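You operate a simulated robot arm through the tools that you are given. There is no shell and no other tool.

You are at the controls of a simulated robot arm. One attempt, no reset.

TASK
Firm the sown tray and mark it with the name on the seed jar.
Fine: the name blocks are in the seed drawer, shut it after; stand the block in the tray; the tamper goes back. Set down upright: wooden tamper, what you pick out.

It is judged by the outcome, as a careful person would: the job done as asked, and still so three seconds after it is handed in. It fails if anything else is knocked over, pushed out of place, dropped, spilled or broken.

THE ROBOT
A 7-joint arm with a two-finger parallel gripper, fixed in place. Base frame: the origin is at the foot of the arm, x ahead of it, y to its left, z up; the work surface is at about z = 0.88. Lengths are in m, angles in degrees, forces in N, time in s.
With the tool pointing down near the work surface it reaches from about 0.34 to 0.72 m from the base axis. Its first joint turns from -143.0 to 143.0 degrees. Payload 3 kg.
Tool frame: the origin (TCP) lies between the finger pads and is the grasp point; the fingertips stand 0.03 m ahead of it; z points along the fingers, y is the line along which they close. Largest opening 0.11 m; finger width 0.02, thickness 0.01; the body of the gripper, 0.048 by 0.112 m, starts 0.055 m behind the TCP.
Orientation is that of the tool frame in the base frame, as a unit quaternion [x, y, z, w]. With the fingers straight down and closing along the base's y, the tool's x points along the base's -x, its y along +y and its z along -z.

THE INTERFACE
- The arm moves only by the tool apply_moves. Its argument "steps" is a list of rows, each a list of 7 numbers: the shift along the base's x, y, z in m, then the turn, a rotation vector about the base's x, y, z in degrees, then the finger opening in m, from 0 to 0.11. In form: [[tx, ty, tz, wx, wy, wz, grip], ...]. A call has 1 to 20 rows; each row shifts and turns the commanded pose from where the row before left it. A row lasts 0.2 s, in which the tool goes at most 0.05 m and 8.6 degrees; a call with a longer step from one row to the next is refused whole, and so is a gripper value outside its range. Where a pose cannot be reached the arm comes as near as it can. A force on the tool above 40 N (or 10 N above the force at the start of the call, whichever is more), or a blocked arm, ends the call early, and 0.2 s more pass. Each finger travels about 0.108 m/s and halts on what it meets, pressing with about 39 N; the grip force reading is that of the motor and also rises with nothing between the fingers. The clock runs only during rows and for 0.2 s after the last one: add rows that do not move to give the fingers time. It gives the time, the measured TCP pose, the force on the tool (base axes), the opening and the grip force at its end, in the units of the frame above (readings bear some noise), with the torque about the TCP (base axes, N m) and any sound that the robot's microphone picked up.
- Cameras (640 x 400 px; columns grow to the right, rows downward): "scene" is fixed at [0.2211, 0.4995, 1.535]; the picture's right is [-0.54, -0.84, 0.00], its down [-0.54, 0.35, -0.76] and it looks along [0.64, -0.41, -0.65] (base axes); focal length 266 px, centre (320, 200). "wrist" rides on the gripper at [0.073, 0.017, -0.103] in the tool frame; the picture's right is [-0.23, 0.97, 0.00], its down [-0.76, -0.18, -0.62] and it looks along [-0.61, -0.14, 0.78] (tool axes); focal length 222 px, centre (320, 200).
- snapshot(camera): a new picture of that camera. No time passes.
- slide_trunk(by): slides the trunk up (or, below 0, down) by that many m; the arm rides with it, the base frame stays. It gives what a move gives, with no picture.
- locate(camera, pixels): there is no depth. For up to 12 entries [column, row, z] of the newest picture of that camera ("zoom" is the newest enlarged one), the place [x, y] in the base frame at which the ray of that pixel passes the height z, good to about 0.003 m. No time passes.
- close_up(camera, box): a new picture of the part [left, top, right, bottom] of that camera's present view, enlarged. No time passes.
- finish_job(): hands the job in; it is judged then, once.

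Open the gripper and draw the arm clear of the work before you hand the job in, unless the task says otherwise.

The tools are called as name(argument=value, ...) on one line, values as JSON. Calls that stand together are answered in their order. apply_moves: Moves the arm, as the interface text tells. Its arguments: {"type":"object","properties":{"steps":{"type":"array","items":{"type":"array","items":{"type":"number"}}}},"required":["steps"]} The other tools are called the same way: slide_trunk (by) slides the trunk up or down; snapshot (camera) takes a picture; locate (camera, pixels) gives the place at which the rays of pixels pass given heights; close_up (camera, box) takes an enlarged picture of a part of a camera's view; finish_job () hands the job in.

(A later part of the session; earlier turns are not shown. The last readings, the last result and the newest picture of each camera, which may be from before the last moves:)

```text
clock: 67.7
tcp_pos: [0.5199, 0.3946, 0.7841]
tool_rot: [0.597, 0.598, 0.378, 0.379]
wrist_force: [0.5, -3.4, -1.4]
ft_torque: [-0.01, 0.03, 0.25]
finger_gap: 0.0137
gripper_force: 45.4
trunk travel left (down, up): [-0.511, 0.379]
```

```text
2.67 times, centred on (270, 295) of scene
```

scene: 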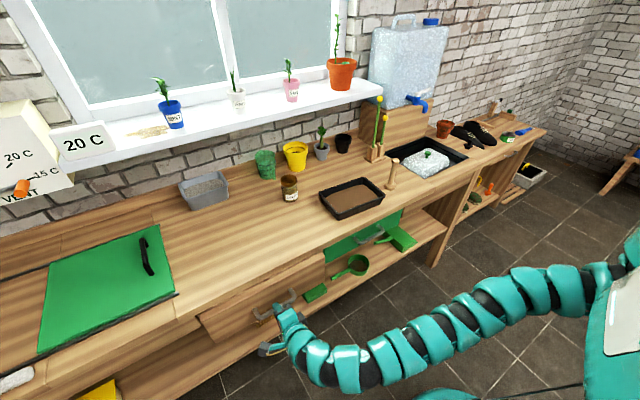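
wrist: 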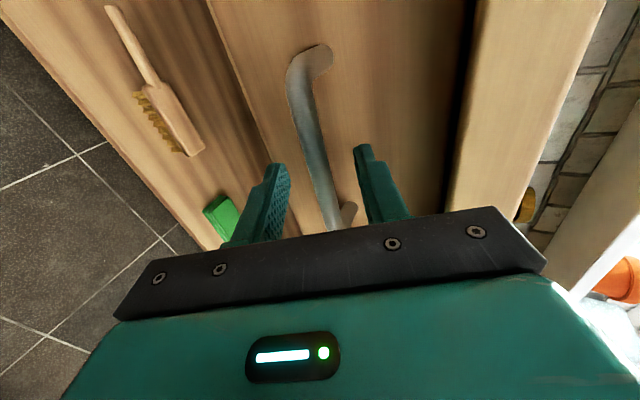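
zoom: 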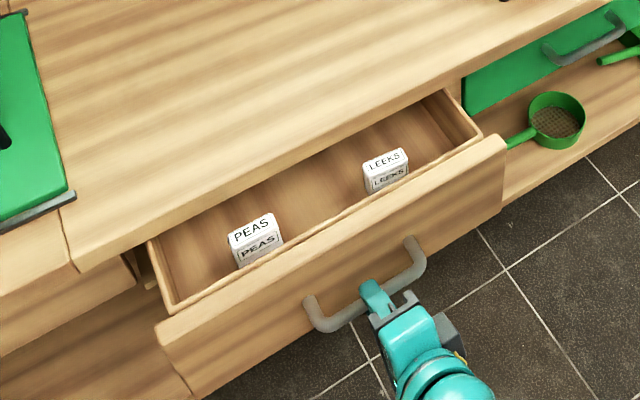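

The seed drawer holds name blocks PEAS and LEEKS (LEEKS at scene ≈(295,284)). I locate it for several heights and zoom in.

close_up(camera="scene", box=[280, 265, 330, 305])

locate(camera="zoom", pixels=[[320, 200, 0.78]])

locate(camera="scene", pixels=[[294, 280, 0.76], [294, 280, 0.78], [294, 280, 0.8], [350, 277, 0.8], [350, 277, 0.82], [325, 252, 0.8]])

snapshot(camera="wrist")

```text
10.00 times, centred on (305, 285) of scene
```

zoom: 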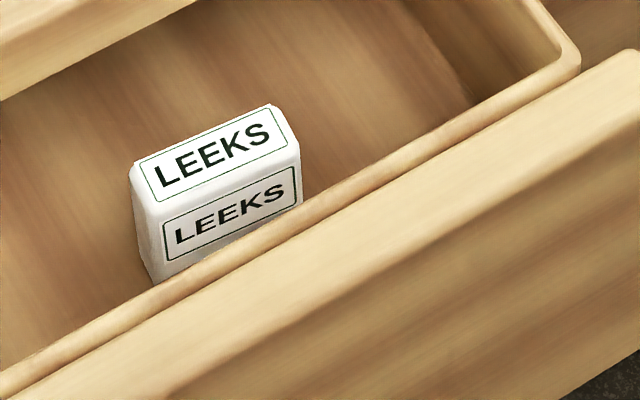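

```text
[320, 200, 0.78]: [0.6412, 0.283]
```

```text
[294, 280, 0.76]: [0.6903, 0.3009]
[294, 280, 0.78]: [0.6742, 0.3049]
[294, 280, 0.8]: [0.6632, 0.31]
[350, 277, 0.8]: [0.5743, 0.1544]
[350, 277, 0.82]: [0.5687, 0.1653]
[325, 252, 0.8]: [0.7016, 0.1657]
```

```text
taken
```

wrist: 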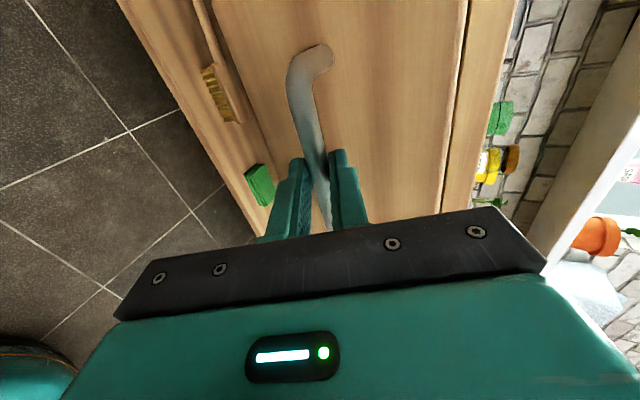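

LEEKS stands upright, about 0.056 (y) × 0.024 (x), near y≈0.305, x≈0.65–0.67, close under the bench slab edge (0.678). I pull the drawer out a bit further for clearance, watching force.

apply_moves(steps=[[-0.015, 0, 0, 0, 0, 0, 0.003], [-0.015, 0, 0, 0, 0, 0, 0.003], [-0.015, 0, 0, 0, 0, 0, 0.003], [0, 0, 0, 0, 0, 0, 0.003]])

close_up(camera="scene", box=[170, 220, 370, 370])

```text
clock: 68.7
tcp_pos: [0.4743, 0.3943, 0.7837]
tool_rot: [0.596, 0.599, 0.377, 0.38]
wrist_force: [-0.1, -0.9, -1.5]
ft_torque: [-0.1, 0.02, 0.08]
finger_gap: 0.0135
gripper_force: 44.2
trunk travel left (down, up): [-0.511, 0.379]
```

```text
2.67 times, centred on (270, 295) of scene
```

zoom: 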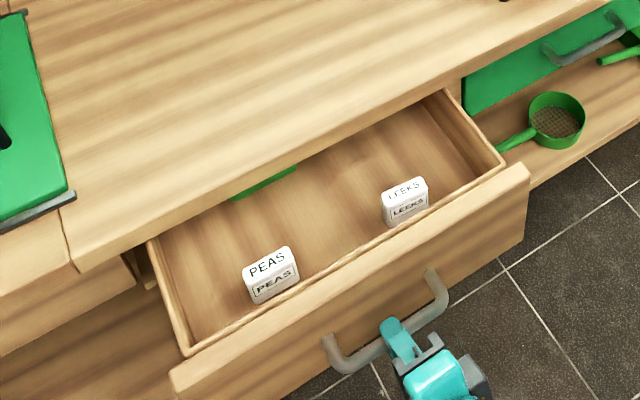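

Opened about 0.186 m; good clearance now. I release the handle and back off.

apply_moves(steps=[[0, 0, 0, 0, 0, 0, 0.03], [0, 0, 0, 0, 0, 0, 0.05], [0, 0, 0, 0, 0, 0, 0.05], [-0.0181, 0, 0.0085, 0, 0, 0, 0.05], [-0.0181, 0, 0.0085, 0, 0, 0, 0.05], [-0.0181, 0, 0.0085, 0, 0, 0, 0.05], [0, 0, 0, 0, 0, 0, 0.05]])

snapshot(camera="scene")

snapshot(camera="wrist")

```text
clock: 70.3
tcp_pos: [0.4214, 0.3931, 0.8107]
tool_rot: [0.596, 0.598, 0.378, 0.38]
wrist_force: [0.3, -0.2, 0.1]
ft_torque: [0.02, -0.01, 0.0]
finger_gap: 0.0502
gripper_force: 0.0
trunk travel left (down, up): [-0.511, 0.379]
```

```text
taken
```

scene: 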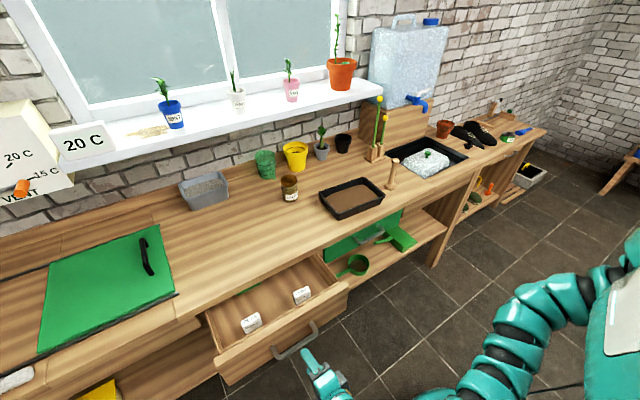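

```text
taken
```

wrist: 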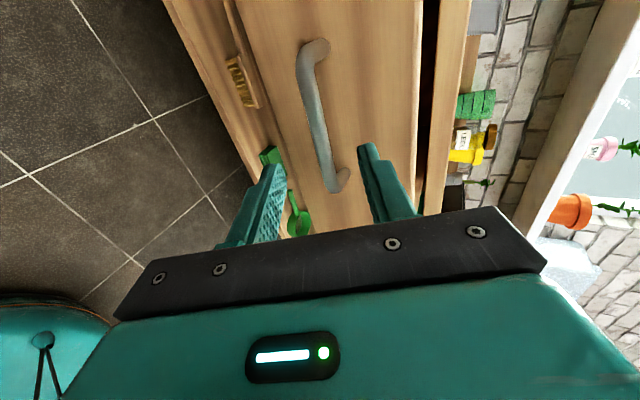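

Released; drawer stays open. I raise the trunk 0.3, and then turn the tool back to pointing down above the drawer.

slide_trunk(by=0.3)

apply_moves(steps=[[0.01, -0.01, -0.02, 0, 0, 0, 0.07], [0, 0, 0, 0, 8.1, 0, 0.07], [0.01, -0.01, 0, 0, 8.1, 0, 0.07], [0.01, -0.01, 0, 0, 8.1, 0, 0.07], [0.01, -0.01, 0, 0, 8.1, 0, 0.07], [0.01, -0.01, 0, 0, 8.1, 0, 0.07], [0.01, -0.01, 0, 0, 8.1, 0, 0.07], [0.01, -0.01, 0, 0, 8.1, 0, 0.07], [0.01, -0.01, 0, 0, 8.1, 0, 0.07], [0, 0, 0, 0, 0, 0, 0.07]])

snapshot(camera="scene")

snapshot(camera="wrist")

```text
clock: 73.3
tcp_pos: [0.4207, 0.3949, 1.111]
tool_rot: [0.597, 0.598, 0.378, 0.378]
wrist_force: [0.3, 0.1, 0.5]
ft_torque: [0.02, -0.01, 0.0]
finger_gap: 0.0501
gripper_force: 0.1
trunk travel left (down, up): [-0.811, 0.079]
```

```text
clock: 75.5
tcp_pos: [0.4995, 0.3136, 1.0911]
tool_rot: [0.706, 0.708, 0.001, -0.001]
wrist_force: [-0.9, 0.4, -0.1]
ft_torque: [0.01, 0.0, 0.01]
finger_gap: 0.0698
gripper_force: 0.1
trunk travel left (down, up): [-0.811, 0.079]
```

```text
taken
```

scene: 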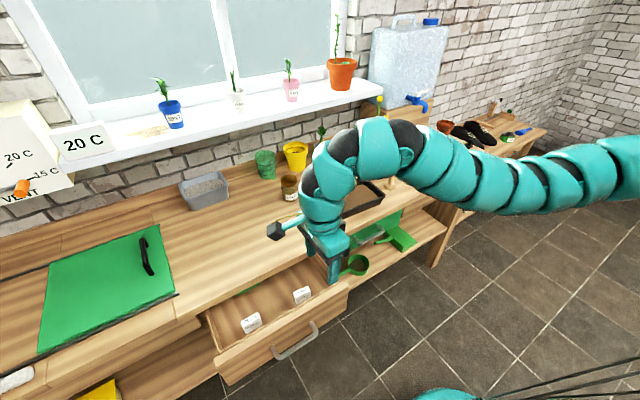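

```text
taken
```

wrist: 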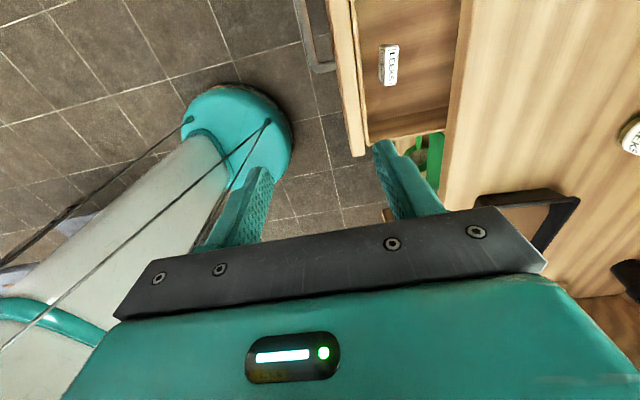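

LEEKS is visible at (388,63). I yaw the tool back +90° so the fingers close along y (across the block's 0.056 m width).

apply_moves(steps=[[0, 0, 0, 0, 0, 8.2, 0.09], [0, 0, 0, 0, 0, 8.2, 0.09], [0, 0, 0, 0, 0, 8.2, 0.09], [0, 0, 0, 0, 0, 8.2, 0.09], [0, 0, 0, 0, 0, 8.2, 0.09], [0, 0, 0, 0, 0, 8.2, 0.09], [0, 0, 0, 0, 0, 8.2, 0.09], [0, 0, 0, 0, 0, 8.2, 0.09], [0, 0, 0, 0, 0, 8.2, 0.09], [0, 0, 0, 0, 0, 8.2, 0.09], [0, 0, 0, 0, 0, 8.0, 0.09], [0, 0, 0, 0, 0, 0, 0.09]])

snapshot(camera="wrist")

snapshot(camera="scene")

```text
clock: 78.1
tcp_pos: [0.5, 0.3138, 1.0899]
tool_rot: [-0.001, 1.0, -0.001, -0.001]
wrist_force: [0.0, 0.4, 0.5]
ft_torque: [0.0, -0.01, -0.02]
finger_gap: 0.0899
gripper_force: 0.1
trunk travel left (down, up): [-0.811, 0.079]
```

```text
taken
```

wrist: 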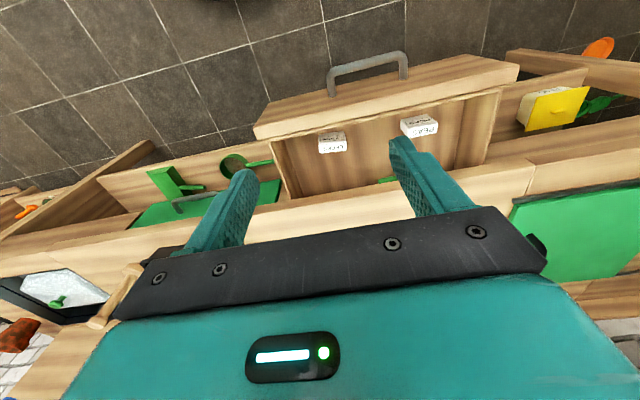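

```text
taken
```

scene: 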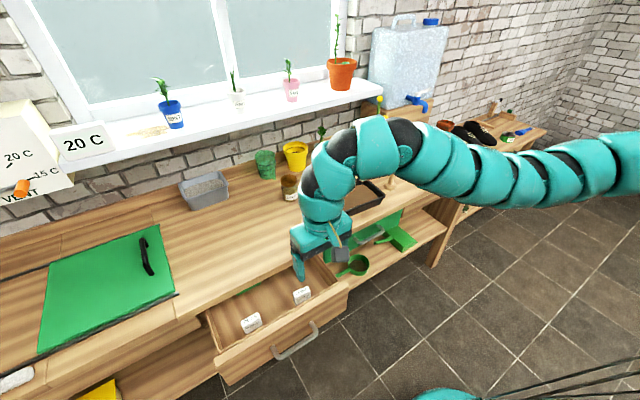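

Now both blocks are visible: LEEKS (333,142), PEAS (420,127). I zoom on LEEKS in both cameras to triangulate.

close_up(camera="wrist", box=[300, 110, 380, 170])

close_up(camera="scene", box=[275, 270, 335, 315])

```text
6.67 times, centred on (340, 140) of wrist
```

zoom: 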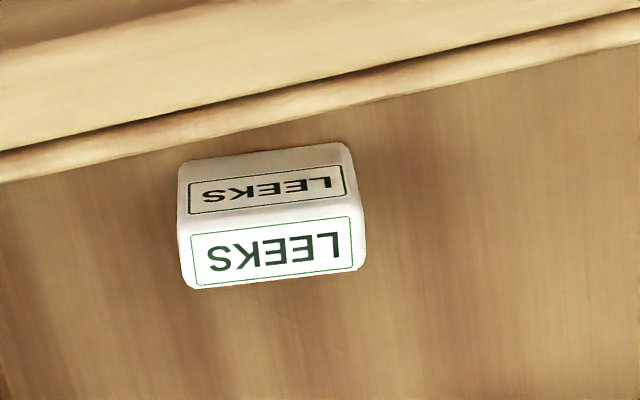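

```text
8.89 times, centred on (305, 292) of scene
```

zoom: 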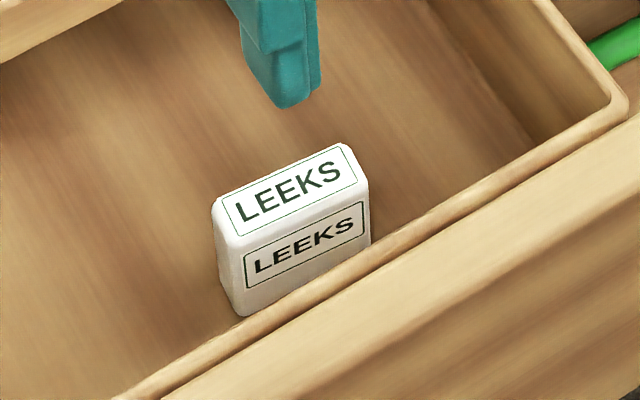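

locate(camera="wrist", pixels=[[333, 147.8, 0.76], [333, 147.8, 0.77], [333, 147.8, 0.78], [333, 147.8, 0.79], [332.2, 132.8, 0.72], [332.2, 132.8, 0.74], [332.2, 132.8, 0.73]])

locate(camera="scene", pixels=[[302, 291, 0.76], [302, 291, 0.77], [302, 291, 0.78], [302, 291, 0.79], [296, 305, 0.72], [296, 305, 0.73], [296, 305, 0.74]])

```text
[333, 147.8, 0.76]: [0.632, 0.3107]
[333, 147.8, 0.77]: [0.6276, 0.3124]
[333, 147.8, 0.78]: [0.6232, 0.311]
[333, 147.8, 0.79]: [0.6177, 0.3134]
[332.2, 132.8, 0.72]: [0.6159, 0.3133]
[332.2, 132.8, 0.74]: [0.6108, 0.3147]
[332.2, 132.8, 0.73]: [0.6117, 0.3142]
```

```text
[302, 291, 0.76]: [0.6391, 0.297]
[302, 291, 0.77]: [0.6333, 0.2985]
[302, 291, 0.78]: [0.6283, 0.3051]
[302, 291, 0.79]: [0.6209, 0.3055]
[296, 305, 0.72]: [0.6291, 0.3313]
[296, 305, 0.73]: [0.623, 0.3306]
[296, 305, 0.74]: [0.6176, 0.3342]
```

Block top centre ≈(0.621,0.308), top z≈0.785, floor ≈0.73. I move over it and descend partway.

apply_moves(steps=[[0.04, -0.002, -0.02, 0, 0, 0, 0.08], [0.04, -0.002, -0.02, 0, 0, 0, 0.08], [0.041, 0, -0.02, 0, 0, 0, 0.08], [0, 0, -0.04, 0, 0, 0, 0.08], [0, 0, -0.04, 0, 0, 0, 0.08], [0, 0, -0.03, 0, 0, 0, 0.08], [0, 0, 0, 0, 0, 0, 0.08]])

snapshot(camera="wrist")

close_up(camera="scene", box=[220, 220, 380, 340])

```text
clock: 79.7
tcp_pos: [0.5214, 0.3126, 0.9683]
tool_rot: [-0.002, 1.0, 0.001, 0.0]
wrist_force: [-0.6, -0.1, -0.2]
ft_torque: [-0.01, 0.02, 0.03]
finger_gap: 0.0801
gripper_force: 0.1
out of reach, approached as far as the arm can: row 1, 2, 3
trunk travel left (down, up): [-0.811, 0.079]
```

```text
taken
```

wrist: 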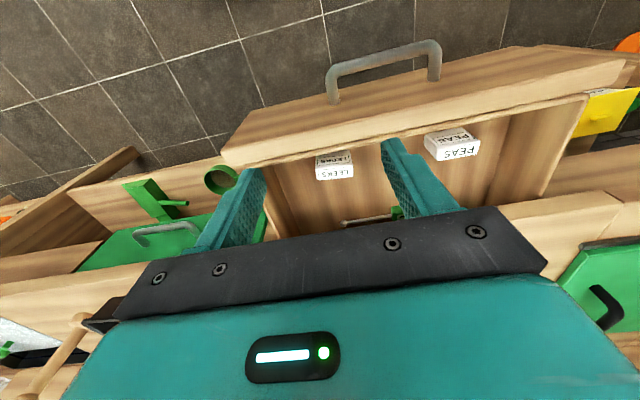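

```text
3.33 times, centred on (300, 280) of scene
```

zoom: 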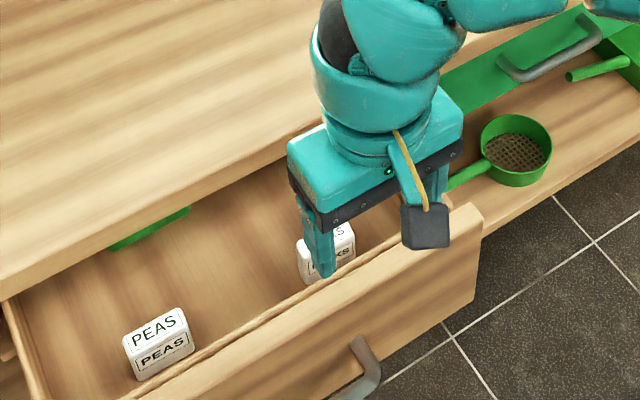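

Reach in x is limited here with the trunk this high. I raise the tool and lower the trunk by an equal amount to gain reach.

apply_moves(steps=[[0, 0, 0.04, 0, 0, 0, 0.08], [0, 0, 0.04, 0, 0, 0, 0.08], [0, 0, 0.04, 0, 0, 0, 0.08], [0, 0, 0.03, 0, 0, 0, 0.08], [0, 0, 0, 0, 0, 0, 0.08]])

slide_trunk(by=-0.12)

apply_moves(steps=[[0.03, 0, 0, 0, 0, 0, 0.08], [0.03, 0, 0, 0, 0, 0, 0.08], [0.03, 0, 0, 0, 0, 0, 0.08], [0.01, 0, 0, 0, 0, 0, 0.08], [0, 0, 0, 0, 0, 0, 0.08]])

snapshot(camera="scene")

```text
clock: 80.9
tcp_pos: [0.5118, 0.3029, 1.1067]
tool_rot: [-0.002, 1.0, 0.001, 0.003]
wrist_force: [0.4, -0.5, -0.5]
ft_torque: [-0.02, 0.02, 0.04]
finger_gap: 0.0801
gripper_force: 0.1
out of reach, approached as far as the arm can: row 4
trunk travel left (down, up): [-0.811, 0.079]
```

```text
clock: 82.4
tcp_pos: [0.5125, 0.3033, 0.987]
tool_rot: [-0.002, 1.0, 0.001, 0.003]
wrist_force: [0.0, 0.1, 0.1]
ft_torque: [-0.02, 0.01, -0.01]
finger_gap: 0.0801
gripper_force: 0.1
trunk travel left (down, up): [-0.691, 0.199]
```

```text
clock: 83.6
tcp_pos: [0.5692, 0.2642, 0.9783]
tool_rot: [-0.001, 1.0, 0.002, 0.005]
wrist_force: [0.0, -0.9, -0.3]
ft_torque: [0.0, -0.02, 0.0]
finger_gap: 0.0801
gripper_force: 0.1
out of reach, approached as far as the arm can: row 1, 2, 3, 4
trunk travel left (down, up): [-0.691, 0.199]
```

```text
taken
```

scene: 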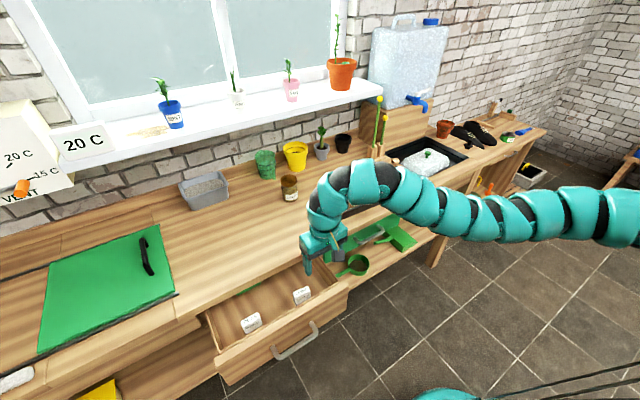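

The limit seems tied to the wrist posture; I test whether a turned yaw (−40°) extends the reach toward (0.62,0.31), staying at z≈0.98.

apply_moves(steps=[[0, 0, 0, 0, 0, -8, 0.08], [0, 0, 0, 0, 0, -8, 0.08], [0, 0, 0, 0, 0, -8, 0.08], [0, 0, 0, 0, 0, -8, 0.08], [0, 0, 0, 0, 0, -8, 0.08], [0.01, 0.01, 0, 0, 0, 0, 0.08], [0.01, 0.01, 0, 0, 0, 0, 0.08], [0.01, 0.01, 0, 0, 0, 0, 0.08], [0.01, 0.01, 0, 0, 0, 0, 0.08], [0, 0, 0, 0, 0, 0, 0.08]])

```text
clock: 85.8
tcp_pos: [0.5717, 0.2631, 0.975]
tool_rot: [0.34, 0.94, 0.001, 0.005]
wrist_force: [-1.1, -0.3, 0.3]
ft_torque: [-0.04, -0.04, 0.0]
finger_gap: 0.0799
gripper_force: 0.1
out of reach, approached as far as the arm can: row 6, 7, 8, 9
trunk travel left (down, up): [-0.691, 0.199]
```

Yaw makes no difference, so the limit is the wrist's distance with the tool vertical. I undo the yaw and instead tilt the tool ~20° forward (wrist comes back toward the robot), then go for a hover at (0.612,0.309).

apply_moves(steps=[[0, 0, 0, 0, 0, 8, 0.08], [0, 0, 0, 0, 0, 8, 0.08], [0, 0, 0, 0, 0, 8, 0.08], [0, 0, 0, 0, 0, 8, 0.08], [0, 0, 0, 0, 0, 8, 0.08], [0, 0, 0, 0, -7, 0, 0.08], [0, 0, 0, 0, -7, 0, 0.08], [0, 0, 0, 0, -6, 0, 0.08], [0.015, 0.015, 0, 0, 0, 0, 0.08], [0.015, 0.015, 0, 0, 0, 0, 0.08], [0.01, 0.015, 0, 0, 0, 0, 0.08], [0, 0, 0, 0, 0, 0, 0.08]])

snapshot(camera="wrist")

snapshot(camera="scene")

```text
clock: 88.4
tcp_pos: [0.6112, 0.3063, 0.9755]
tool_rot: [-0.002, 0.984, 0.002, 0.177]
wrist_force: [0.2, 0.1, 0.2]
ft_torque: [0.03, -0.02, 0.02]
finger_gap: 0.0801
gripper_force: 0.0
trunk travel left (down, up): [-0.691, 0.199]
```

```text
taken
```

wrist: 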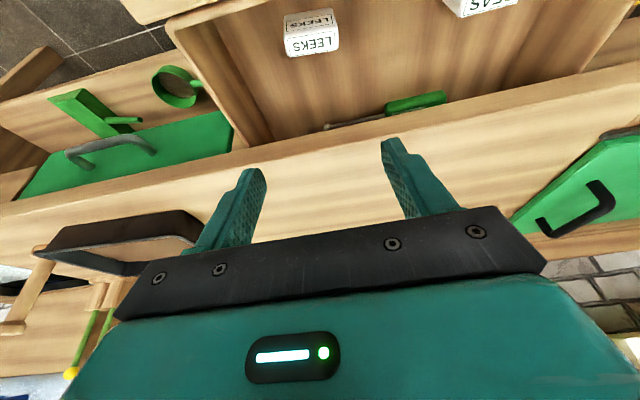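

```text
taken
```

scene: 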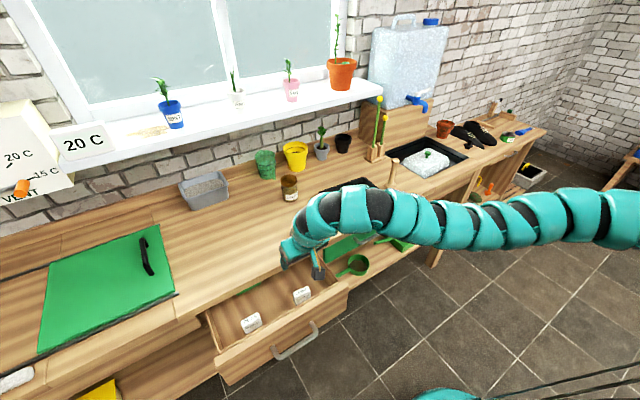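

Reached (0.611,0.306) with a 20° tilt. I refine LEEKS and the drawer front's position from this view.

close_up(camera="wrist", box=[250, 0, 370, 80])

close_up(camera="wrist", box=[120, 0, 280, 160])

close_up(camera="scene", box=[200, 250, 360, 390])

```text
5.00 times, centred on (310, 40) of wrist
```

zoom: 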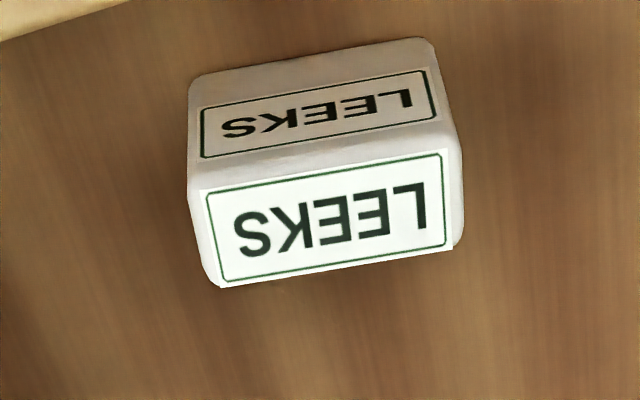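

```text
2.50 times, centred on (200, 80) of wrist
```

zoom: 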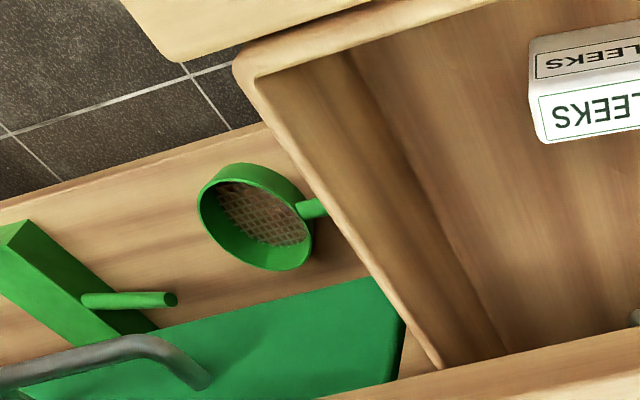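

```text
2.86 times, centred on (280, 320) of scene
```

zoom: 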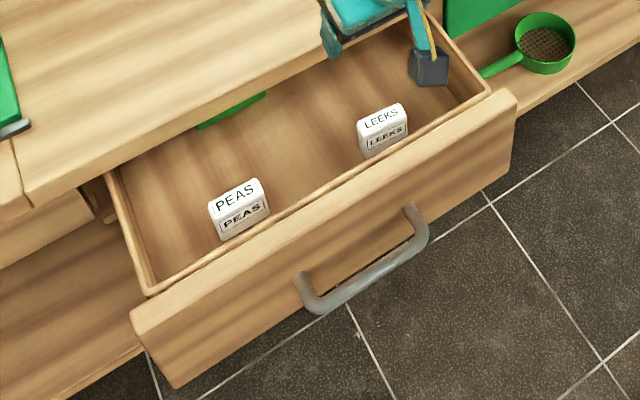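

locate(camera="wrist", pixels=[[312, 43, 0.78], [312, 43, 0.79], [291, 38.5, 0.785], [335, 30, 0.785], [337, 49.5, 0.785], [290, 57.5, 0.785], [145, 24, 0.82], [145, 24, 0.84], [173, 29, 0.82], [173, 29, 0.81]])

locate(camera="scene", pixels=[[348, 285, 0.82], [348, 285, 0.84], [339.4, 281.5, 0.82], [339.4, 281.5, 0.81], [302, 291, 0.785], [215, 362, 0.82], [215, 362, 0.84]])

```text
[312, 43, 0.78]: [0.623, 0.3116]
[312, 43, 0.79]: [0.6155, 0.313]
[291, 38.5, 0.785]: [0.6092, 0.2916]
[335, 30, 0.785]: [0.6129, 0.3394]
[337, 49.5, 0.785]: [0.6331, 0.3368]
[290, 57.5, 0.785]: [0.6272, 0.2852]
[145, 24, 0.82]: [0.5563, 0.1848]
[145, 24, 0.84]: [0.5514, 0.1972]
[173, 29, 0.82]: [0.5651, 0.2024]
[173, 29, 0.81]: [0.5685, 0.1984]
```

```text
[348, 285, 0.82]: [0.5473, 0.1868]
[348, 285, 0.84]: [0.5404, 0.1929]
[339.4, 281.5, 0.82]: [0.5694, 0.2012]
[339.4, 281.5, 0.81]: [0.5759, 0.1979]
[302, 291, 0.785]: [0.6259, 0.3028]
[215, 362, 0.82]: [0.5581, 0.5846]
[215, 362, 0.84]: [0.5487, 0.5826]
```

Block top centre ≈(0.621,0.311), width ≈0.05; drawer panel top ≈0.83 at x≈0.53–0.55, so the gripper/camera should clear at TCP z≈0.79. I descend to z≈0.85 first and look.

apply_moves(steps=[[0.001, 0.003, -0.03, 0, 0, 0, 0.08], [0.001, 0.002, -0.03, 0, 0, 0, 0.08], [0, 0, -0.03, 0, 0, 0, 0.08], [0, 0, -0.03, 0, 0, 0, 0.08], [0, 0, 0, 0, 0, 0, 0.08]])

snapshot(camera="wrist")

close_up(camera="scene", box=[220, 220, 360, 330])

```text
clock: 89.6
tcp_pos: [0.6131, 0.3127, 0.8551]
tool_rot: [-0.002, 0.984, 0.002, 0.177]
wrist_force: [0.6, 0.1, 0.2]
ft_torque: [0.03, 0.01, 0.02]
finger_gap: 0.0799
gripper_force: 0.1
trunk travel left (down, up): [-0.691, 0.199]
```

```text
taken
```

wrist: 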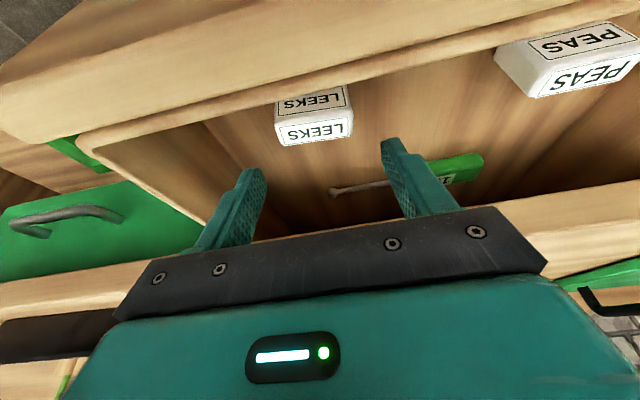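

```text
3.64 times, centred on (290, 275) of scene
```

zoom: 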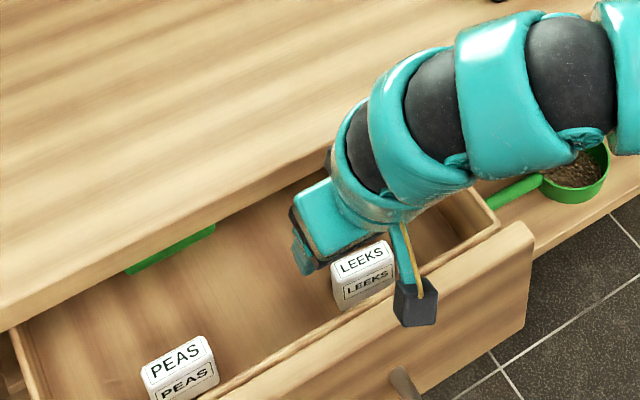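

locate(camera="wrist", pixels=[[315, 132, 0.785], [277, 124, 0.785], [349, 112, 0.785], [353, 137, 0.785], [283, 145, 0.785], [320, 190, 0.855]])

close_up(camera="wrist", box=[240, 60, 400, 220])

```text
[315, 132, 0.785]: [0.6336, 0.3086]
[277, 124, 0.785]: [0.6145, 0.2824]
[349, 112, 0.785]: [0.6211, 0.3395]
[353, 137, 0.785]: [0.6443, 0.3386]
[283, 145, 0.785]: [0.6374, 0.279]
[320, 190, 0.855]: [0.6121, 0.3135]
```

```text
2.50 times, centred on (320, 140) of wrist
```

zoom: 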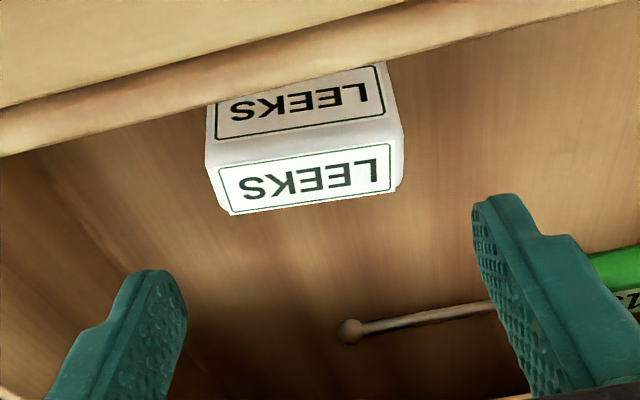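

Combining views: block centre ≈(0.617,0.310), top ≈0.795. I descend to TCP (0.610,0.312,0.800), fingertips then ~2 cm below its top.

apply_moves(steps=[[-0.002, 0, -0.02, 0, 0, 0, 0.08], [-0.001, -0.001, -0.015, 0, 0, 0, 0.08], [0, 0, -0.012, 0, 0, 0, 0.08], [0, 0, -0.008, 0, 0, 0, 0.08], [0, 0, 0, 0, 0, 0, 0.08]])

snapshot(camera="wrist")

close_up(camera="scene", box=[260, 240, 360, 320])

```text
clock: 90.8
tcp_pos: [0.6107, 0.311, 0.8007]
tool_rot: [-0.001, 0.984, 0.001, 0.177]
wrist_force: [-0.5, 0.5, 0.7]
ft_torque: [-0.04, 0.02, 0.02]
finger_gap: 0.0798
gripper_force: 0.1
trunk travel left (down, up): [-0.691, 0.199]
```

```text
taken
```

wrist: 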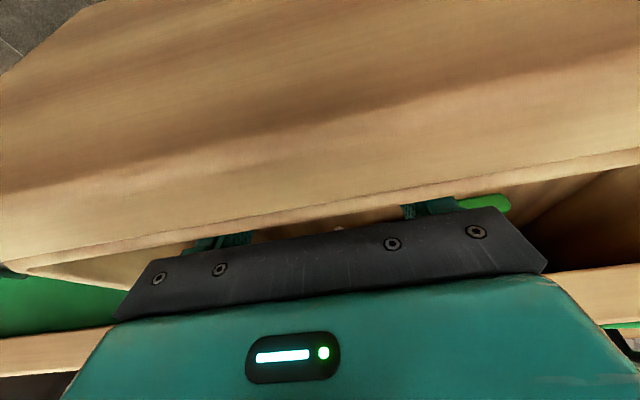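

```text
5.00 times, centred on (310, 280) of scene
```

zoom: 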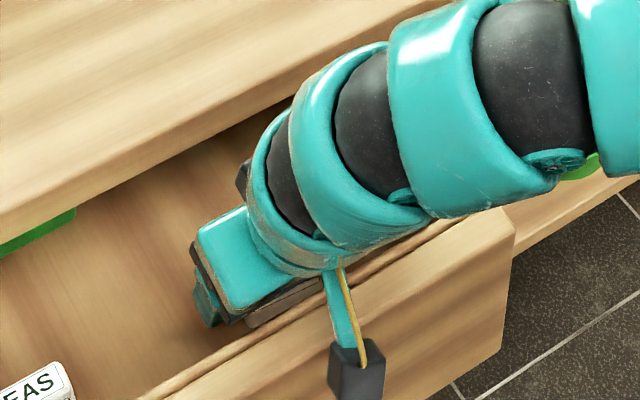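

No contact forces. The view is blocked by the drawer panel, so I close by feel and check the opening (expect ≈0.05).

apply_moves(steps=[[0, 0, 0, 0, 0, 0, 0.065], [0, 0, 0, 0, 0, 0, 0.05], [0, 0, 0, 0, 0, 0, 0.035], [0, 0, 0, 0, 0, 0, 0.03], [0, 0, 0, 0, 0, 0, 0.03]])

```text
clock: 92.0
tcp_pos: [0.611, 0.3116, 0.802]
tool_rot: [-0.002, 0.984, 0.0, 0.177]
wrist_force: [0.8, 0.4, 1.9]
ft_torque: [-0.02, 0.05, -0.02]
finger_gap: 0.0519
gripper_force: 39.2
trunk travel left (down, up): [-0.691, 0.199]
```

Gripped at 0.052 m. I lift straight up and check.

apply_moves(steps=[[0, 0, 0.015, 0, 0, 0, 0.03], [0, 0, 0.03, 0, 0, 0, 0.03], [0, 0, 0.035, 0, 0, 0, 0.03], [0, 0, 0.035, 0, 0, 0, 0.03], [0, 0, 0.035, 0, 0, 0, 0.03], [0, 0, 0.02, 0, 0, 0, 0.03], [0, 0, 0, 0, 0, 0, 0.03]])

snapshot(camera="wrist")

close_up(camera="scene", box=[220, 190, 380, 330])

```text
clock: 93.6
tcp_pos: [0.6107, 0.3103, 0.9721]
tool_rot: [-0.002, 0.984, 0.001, 0.177]
wrist_force: [0.6, 0.3, -0.5]
ft_torque: [0.0, 0.0, -0.03]
finger_gap: 0.0517
gripper_force: 38.6
trunk travel left (down, up): [-0.691, 0.199]
```

```text
taken
```

wrist: 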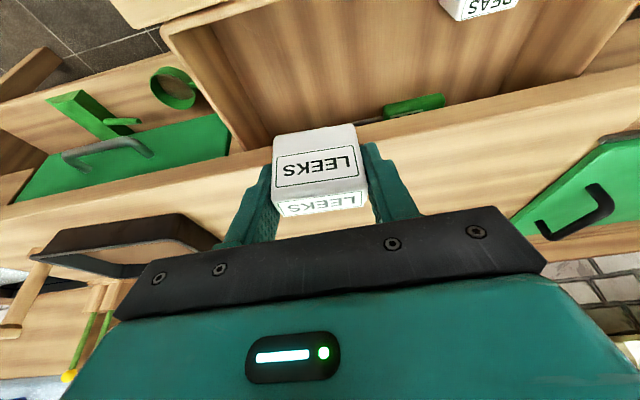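

```text
2.86 times, centred on (300, 260) of scene
```

zoom: 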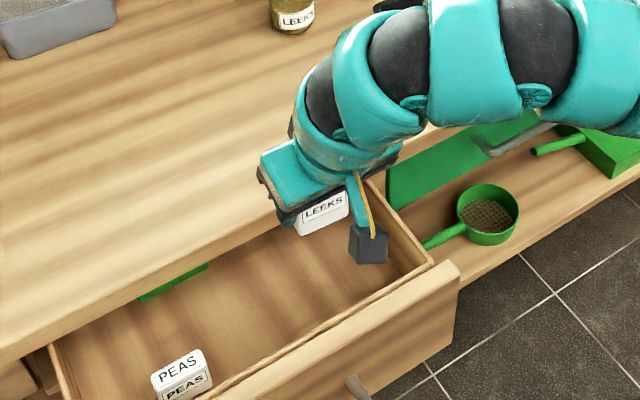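

The LEEKS block is held upright, name facing front. I carry it up and over to the tray centre, staying at z≈1.02 (block bottom ≈0.95).

apply_moves(steps=[[0, -0.01, 0.03, 0, 0, 0, 0.03], [0.015, -0.035, 0.015, 0, 0, 0, 0.03], [0.021, -0.039, 0.005, 0, 0, 0, 0.03], [0.021, -0.039, 0, 0, 0, 0, 0.03], [0.021, -0.039, 0, 0, 0, 0, 0.03], [0.021, -0.039, 0, 0, 0, 0, 0.03], [0.021, -0.039, 0, 0, 0, 0, 0.03], [0.021, -0.039, 0, 0, 0, 0, 0.03], [0.02, -0.036, 0, 0, 0, 0, 0.03], [0, 0, 0, 0, 0, 0, 0.03]])

snapshot(camera="wrist")

snapshot(camera="scene")

```text
clock: 95.8
tcp_pos: [0.7719, -0.0042, 1.0213]
tool_rot: [-0.001, 0.984, 0.0, 0.176]
wrist_force: [-0.6, 0.5, 0.2]
ft_torque: [-0.02, 0.0, 0.0]
finger_gap: 0.0516
gripper_force: 39.0
trunk travel left (down, up): [-0.691, 0.199]
```

```text
taken
```

wrist: 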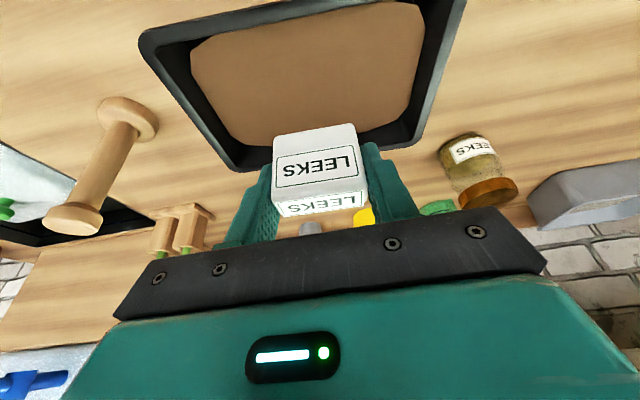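

```text
taken
```

scene: 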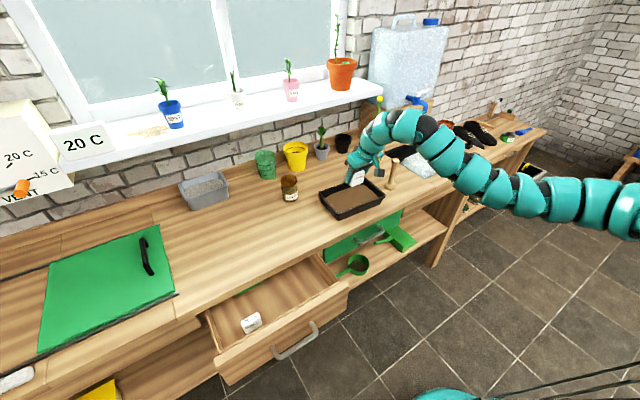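

The block hangs over the tray. I zoom in to check that it's vertical before lowering.

close_up(camera="scene", box=[310, 130, 420, 230])

apply_moves(steps=[[0.005, 0, -0.015, 0, 0, 0, 0.03], [0, 0, -0.015, 0, 0, 0, 0.03], [0, 0, 0, 0, 0, 0, 0.03]])

close_up(camera="scene", box=[320, 150, 400, 220])

```text
4.00 times, centred on (365, 180) of scene
```

zoom: 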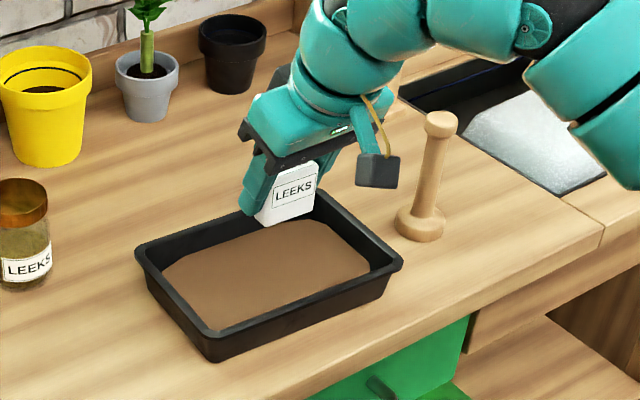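

```text
clock: 96.6
tcp_pos: [0.7773, -0.004, 0.9917]
tool_rot: [-0.001, 0.984, 0.001, 0.177]
wrist_force: [0.1, -0.2, -0.7]
ft_torque: [-0.04, -0.02, -0.02]
finger_gap: 0.0514
gripper_force: 38.7
trunk travel left (down, up): [-0.691, 0.199]
```

```text
5.71 times, centred on (360, 185) of scene
```

zoom: 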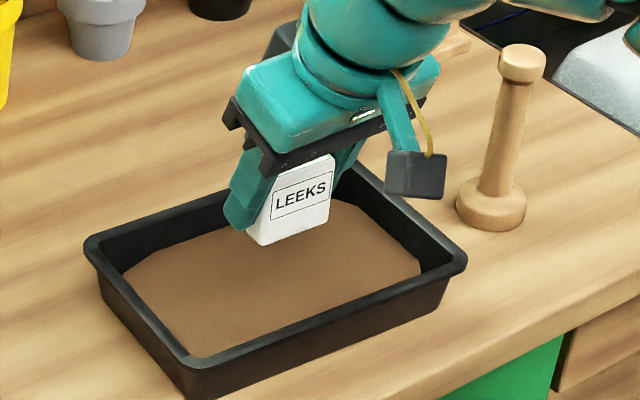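

It looks vertical, with name facing the front. I lower slowly, feeling for the soil near TCP z≈0.968.

apply_moves(steps=[[0, 0, -0.01, 0, 0, 0, 0.03], [0, 0, -0.005, 0, 0, 0, 0.03], [0, 0, -0.003, 0, 0, 0, 0.03], [0, 0, 0, 0, 0, 0, 0.03]])

close_up(camera="scene", box=[320, 150, 400, 220])

```text
clock: 97.6
tcp_pos: [0.7762, -0.0043, 0.9737]
tool_rot: [-0.002, 0.984, 0.001, 0.177]
wrist_force: [0.5, 0.2, 0.5]
ft_torque: [0.05, 0.04, 0.01]
finger_gap: 0.0514
gripper_force: 39.1
trunk travel left (down, up): [-0.691, 0.199]
```

```text
5.71 times, centred on (360, 185) of scene
```

zoom: 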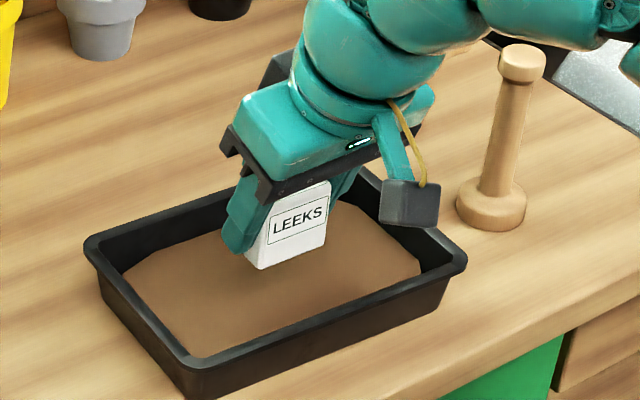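

No contact yet. I continue in small steps.

apply_moves(steps=[[0, 0, -0.004, 0, 0, 0, 0.03], [0, 0, -0.003, 0, 0, 0, 0.03], [0, 0, -0.003, 0, 0, 0, 0.03], [0, 0, 0, 0, 0, 0, 0.03]])

close_up(camera="scene", box=[320, 150, 400, 220])

```text
clock: 98.6
tcp_pos: [0.7773, -0.0047, 0.9633]
tool_rot: [-0.002, 0.984, 0.001, 0.176]
wrist_force: [-0.7, 0.3, -0.4]
ft_torque: [0.0, -0.02, -0.03]
finger_gap: 0.0514
gripper_force: 39.2
trunk travel left (down, up): [-0.691, 0.199]
```

```text
5.71 times, centred on (360, 185) of scene
```

zoom: 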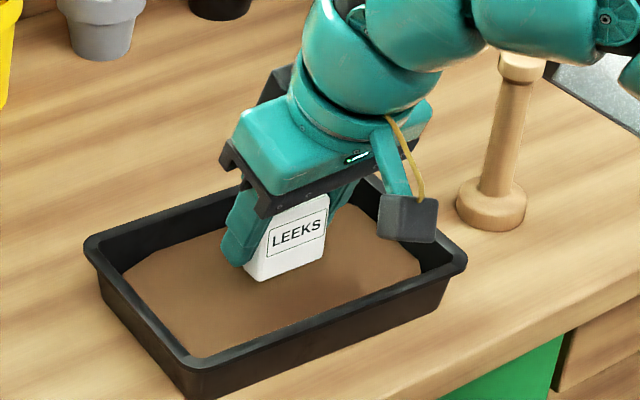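

Still no force; continuing down in small steps.

apply_moves(steps=[[0, 0, -0.003, 0, 0, 0, 0.03], [0, 0, -0.003, 0, 0, 0, 0.03], [0, 0, -0.003, 0, 0, 0, 0.03], [0, 0, 0, 0, 0, 0, 0.03]])

close_up(camera="scene", box=[320, 150, 400, 220])

```text
clock: 99.6
tcp_pos: [0.7778, -0.0042, 0.9543]
tool_rot: [-0.001, 0.984, 0.001, 0.177]
wrist_force: [0.5, -0.3, 0.0]
ft_torque: [0.01, -0.05, 0.02]
finger_gap: 0.0515
gripper_force: 38.9
trunk travel left (down, up): [-0.691, 0.199]
```

```text
5.71 times, centred on (360, 185) of scene
```

zoom: 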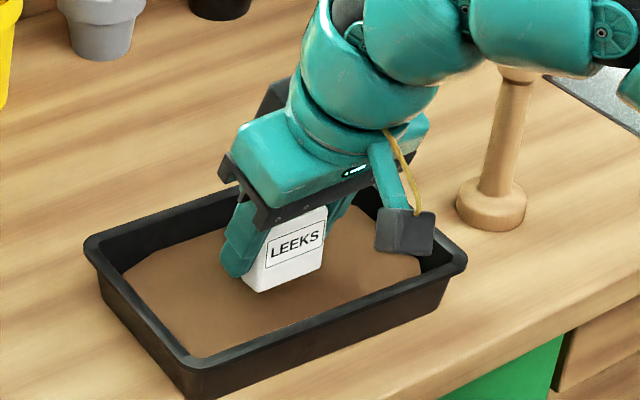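

snapshot(camera="scene")

locate(camera="scene", pixels=[[354, 200, 0.898], [354, 200, 0.91], [354, 200, 0.92], [354, 200, 0.93]])

```text
taken
```

scene: 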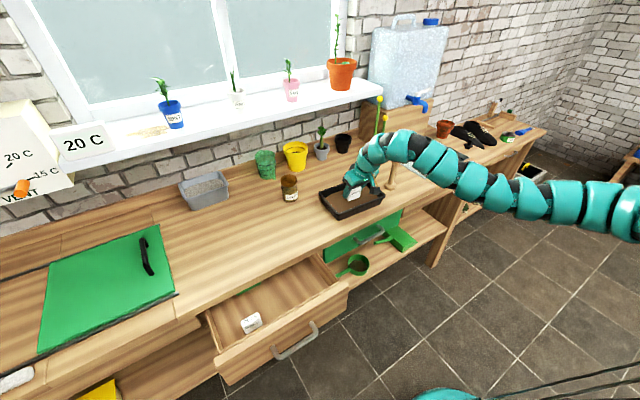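

```text
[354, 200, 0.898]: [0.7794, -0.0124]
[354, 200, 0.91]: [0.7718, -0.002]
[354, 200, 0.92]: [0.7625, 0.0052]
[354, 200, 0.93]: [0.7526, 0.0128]
```

The block's bottom is at about z≈0.906, a few mm above the soil. I continue in 2 mm steps.

apply_moves(steps=[[0, 0, -0.003, 0, 0, 0, 0.03], [0, 0, -0.002, 0, 0, 0, 0.03], [0, 0, -0.002, 0, 0, 0, 0.03], [0, 0, 0, 0, 0, 0, 0.03]])

```text
clock: 100.6
tcp_pos: [0.7773, -0.003, 0.9477]
tool_rot: [-0.003, 0.984, 0.001, 0.176]
wrist_force: [0.0, 0.4, -0.1]
ft_torque: [0.04, 0.03, 0.02]
finger_gap: 0.0511
gripper_force: 39.5
trunk travel left (down, up): [-0.691, 0.199]
```

apply_moves(steps=[[0, 0, -0.002, 0, 0, 0, 0.03], [0, 0, -0.002, 0, 0, 0, 0.03], [0, 0, 0, 0, 0, 0, 0.03]])

close_up(camera="scene", box=[320, 150, 400, 220])

```text
clock: 101.4
tcp_pos: [0.7763, -0.0041, 0.9431]
tool_rot: [-0.002, 0.984, 0.002, 0.176]
wrist_force: [0.8, -0.3, 0.3]
ft_torque: [0.0, 0.05, 0.01]
finger_gap: 0.0513
gripper_force: 39.1
trunk travel left (down, up): [-0.691, 0.199]
```

```text
5.71 times, centred on (360, 185) of scene
```

zoom: 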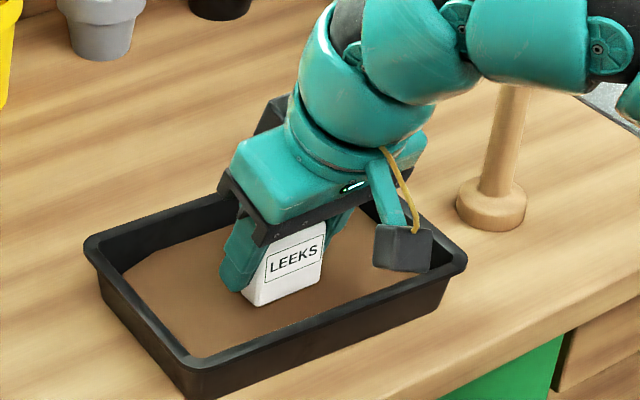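

Nearly there; the forearm passes in front of the tamper, so I go on carefully in 2 mm steps, watching the tamper.

apply_moves(steps=[[0, 0, -0.002, 0, 0, 0, 0.03], [0, 0, -0.002, 0, 0, 0, 0.03], [0, 0, 0, 0, 0, 0, 0.03]])

close_up(camera="scene", box=[320, 130, 430, 220])

snapshot(camera="wrist")

```text
clock: 102.2
tcp_pos: [0.7771, -0.004, 0.9394]
tool_rot: [-0.002, 0.984, 0.001, 0.176]
wrist_force: [0.2, 1.1, -0.4]
ft_torque: [0.04, 0.03, 0.0]
finger_gap: 0.0509
gripper_force: 38.6
trunk travel left (down, up): [-0.691, 0.199]
```

```text
4.44 times, centred on (375, 175) of scene
```

zoom: 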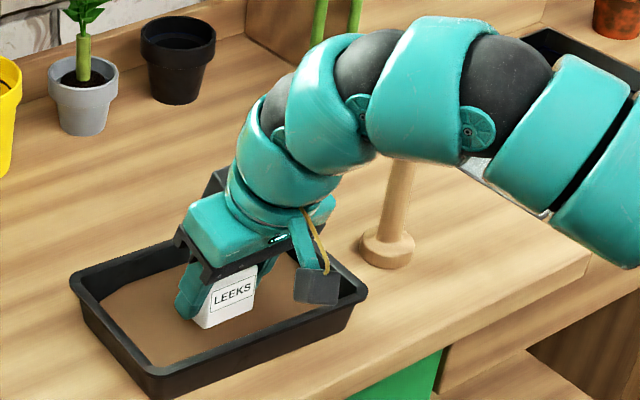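

```text
taken
```

wrist: 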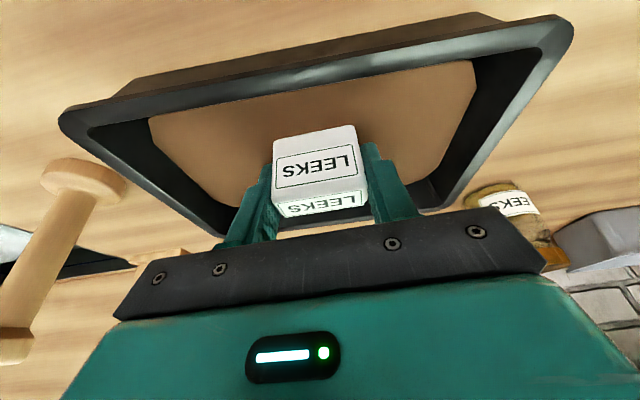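

Tamper is untouched in the wrist view. I continue down until I feel the soil.

apply_moves(steps=[[0, 0, -0.002, 0, 0, 0, 0.03], [0, 0, -0.002, 0, 0, 0, 0.03], [0, 0, 0, 0, 0, 0, 0.03]])

close_up(camera="scene", box=[330, 170, 380, 215])

```text
clock: 103.0
tcp_pos: [0.7759, -0.0038, 0.9348]
tool_rot: [-0.002, 0.984, 0.001, 0.176]
wrist_force: [-0.2, 0.8, 0.5]
ft_torque: [0.01, 0.0, -0.01]
finger_gap: 0.0509
gripper_force: 39.2
trunk travel left (down, up): [-0.691, 0.199]
```

```text
8.89 times, centred on (355, 192) of scene
```

zoom: 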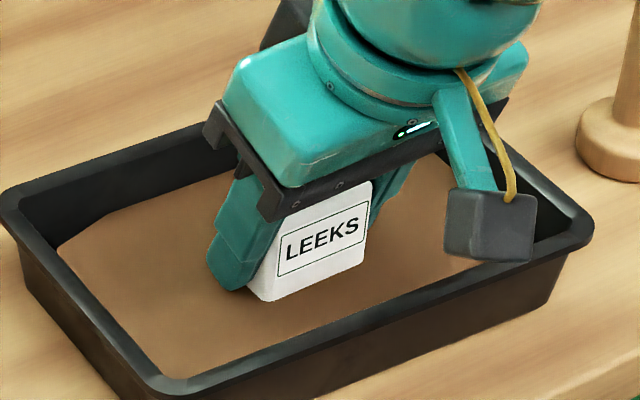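

The block's foot is about at the soil. Two more 1.5 mm steps and check force.

apply_moves(steps=[[0, 0, -0.0015, 0, 0, 0, 0.03], [0, 0, -0.0015, 0, 0, 0, 0.03], [0, 0, 0, 0, 0, 0, 0.03]])

close_up(camera="scene", box=[330, 170, 380, 215])

```text
clock: 103.8
tcp_pos: [0.7763, -0.005, 0.9321]
tool_rot: [-0.002, 0.984, 0.001, 0.176]
wrist_force: [-0.5, -0.6, -0.8]
ft_torque: [0.02, -0.01, -0.01]
finger_gap: 0.051
gripper_force: 38.5
trunk travel left (down, up): [-0.691, 0.199]
```

```text
8.89 times, centred on (355, 192) of scene
```

zoom: 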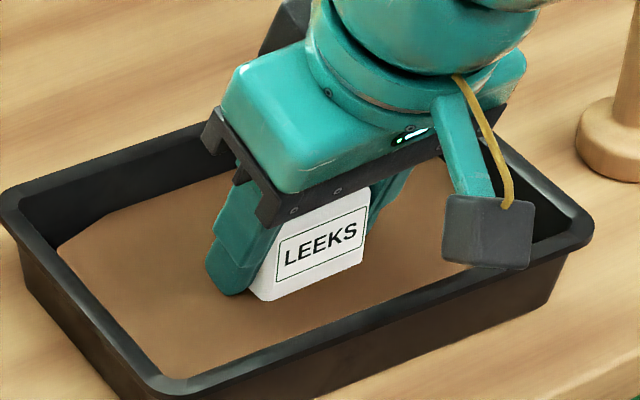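

apply_moves(steps=[[0, 0, -0.0015, 0, 0, 0, 0.03], [0, 0, -0.0015, 0, 0, 0, 0.03], [0, 0, 0, 0, 0, 0, 0.03]])

close_up(camera="scene", box=[330, 170, 380, 215])

```text
clock: 104.6
tcp_pos: [0.7763, -0.0042, 0.9292]
tool_rot: [-0.001, 0.984, 0.0, 0.177]
wrist_force: [-0.3, 0.4, -0.8]
ft_torque: [0.01, 0.03, 0.03]
finger_gap: 0.0507
gripper_force: 39.7
trunk travel left (down, up): [-0.691, 0.199]
```

```text
8.89 times, centred on (355, 192) of scene
```

zoom: 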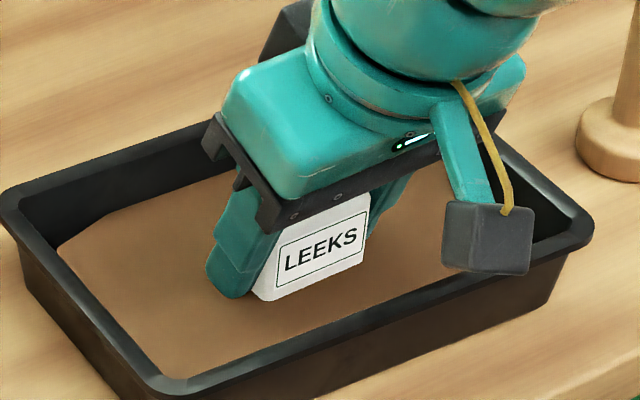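

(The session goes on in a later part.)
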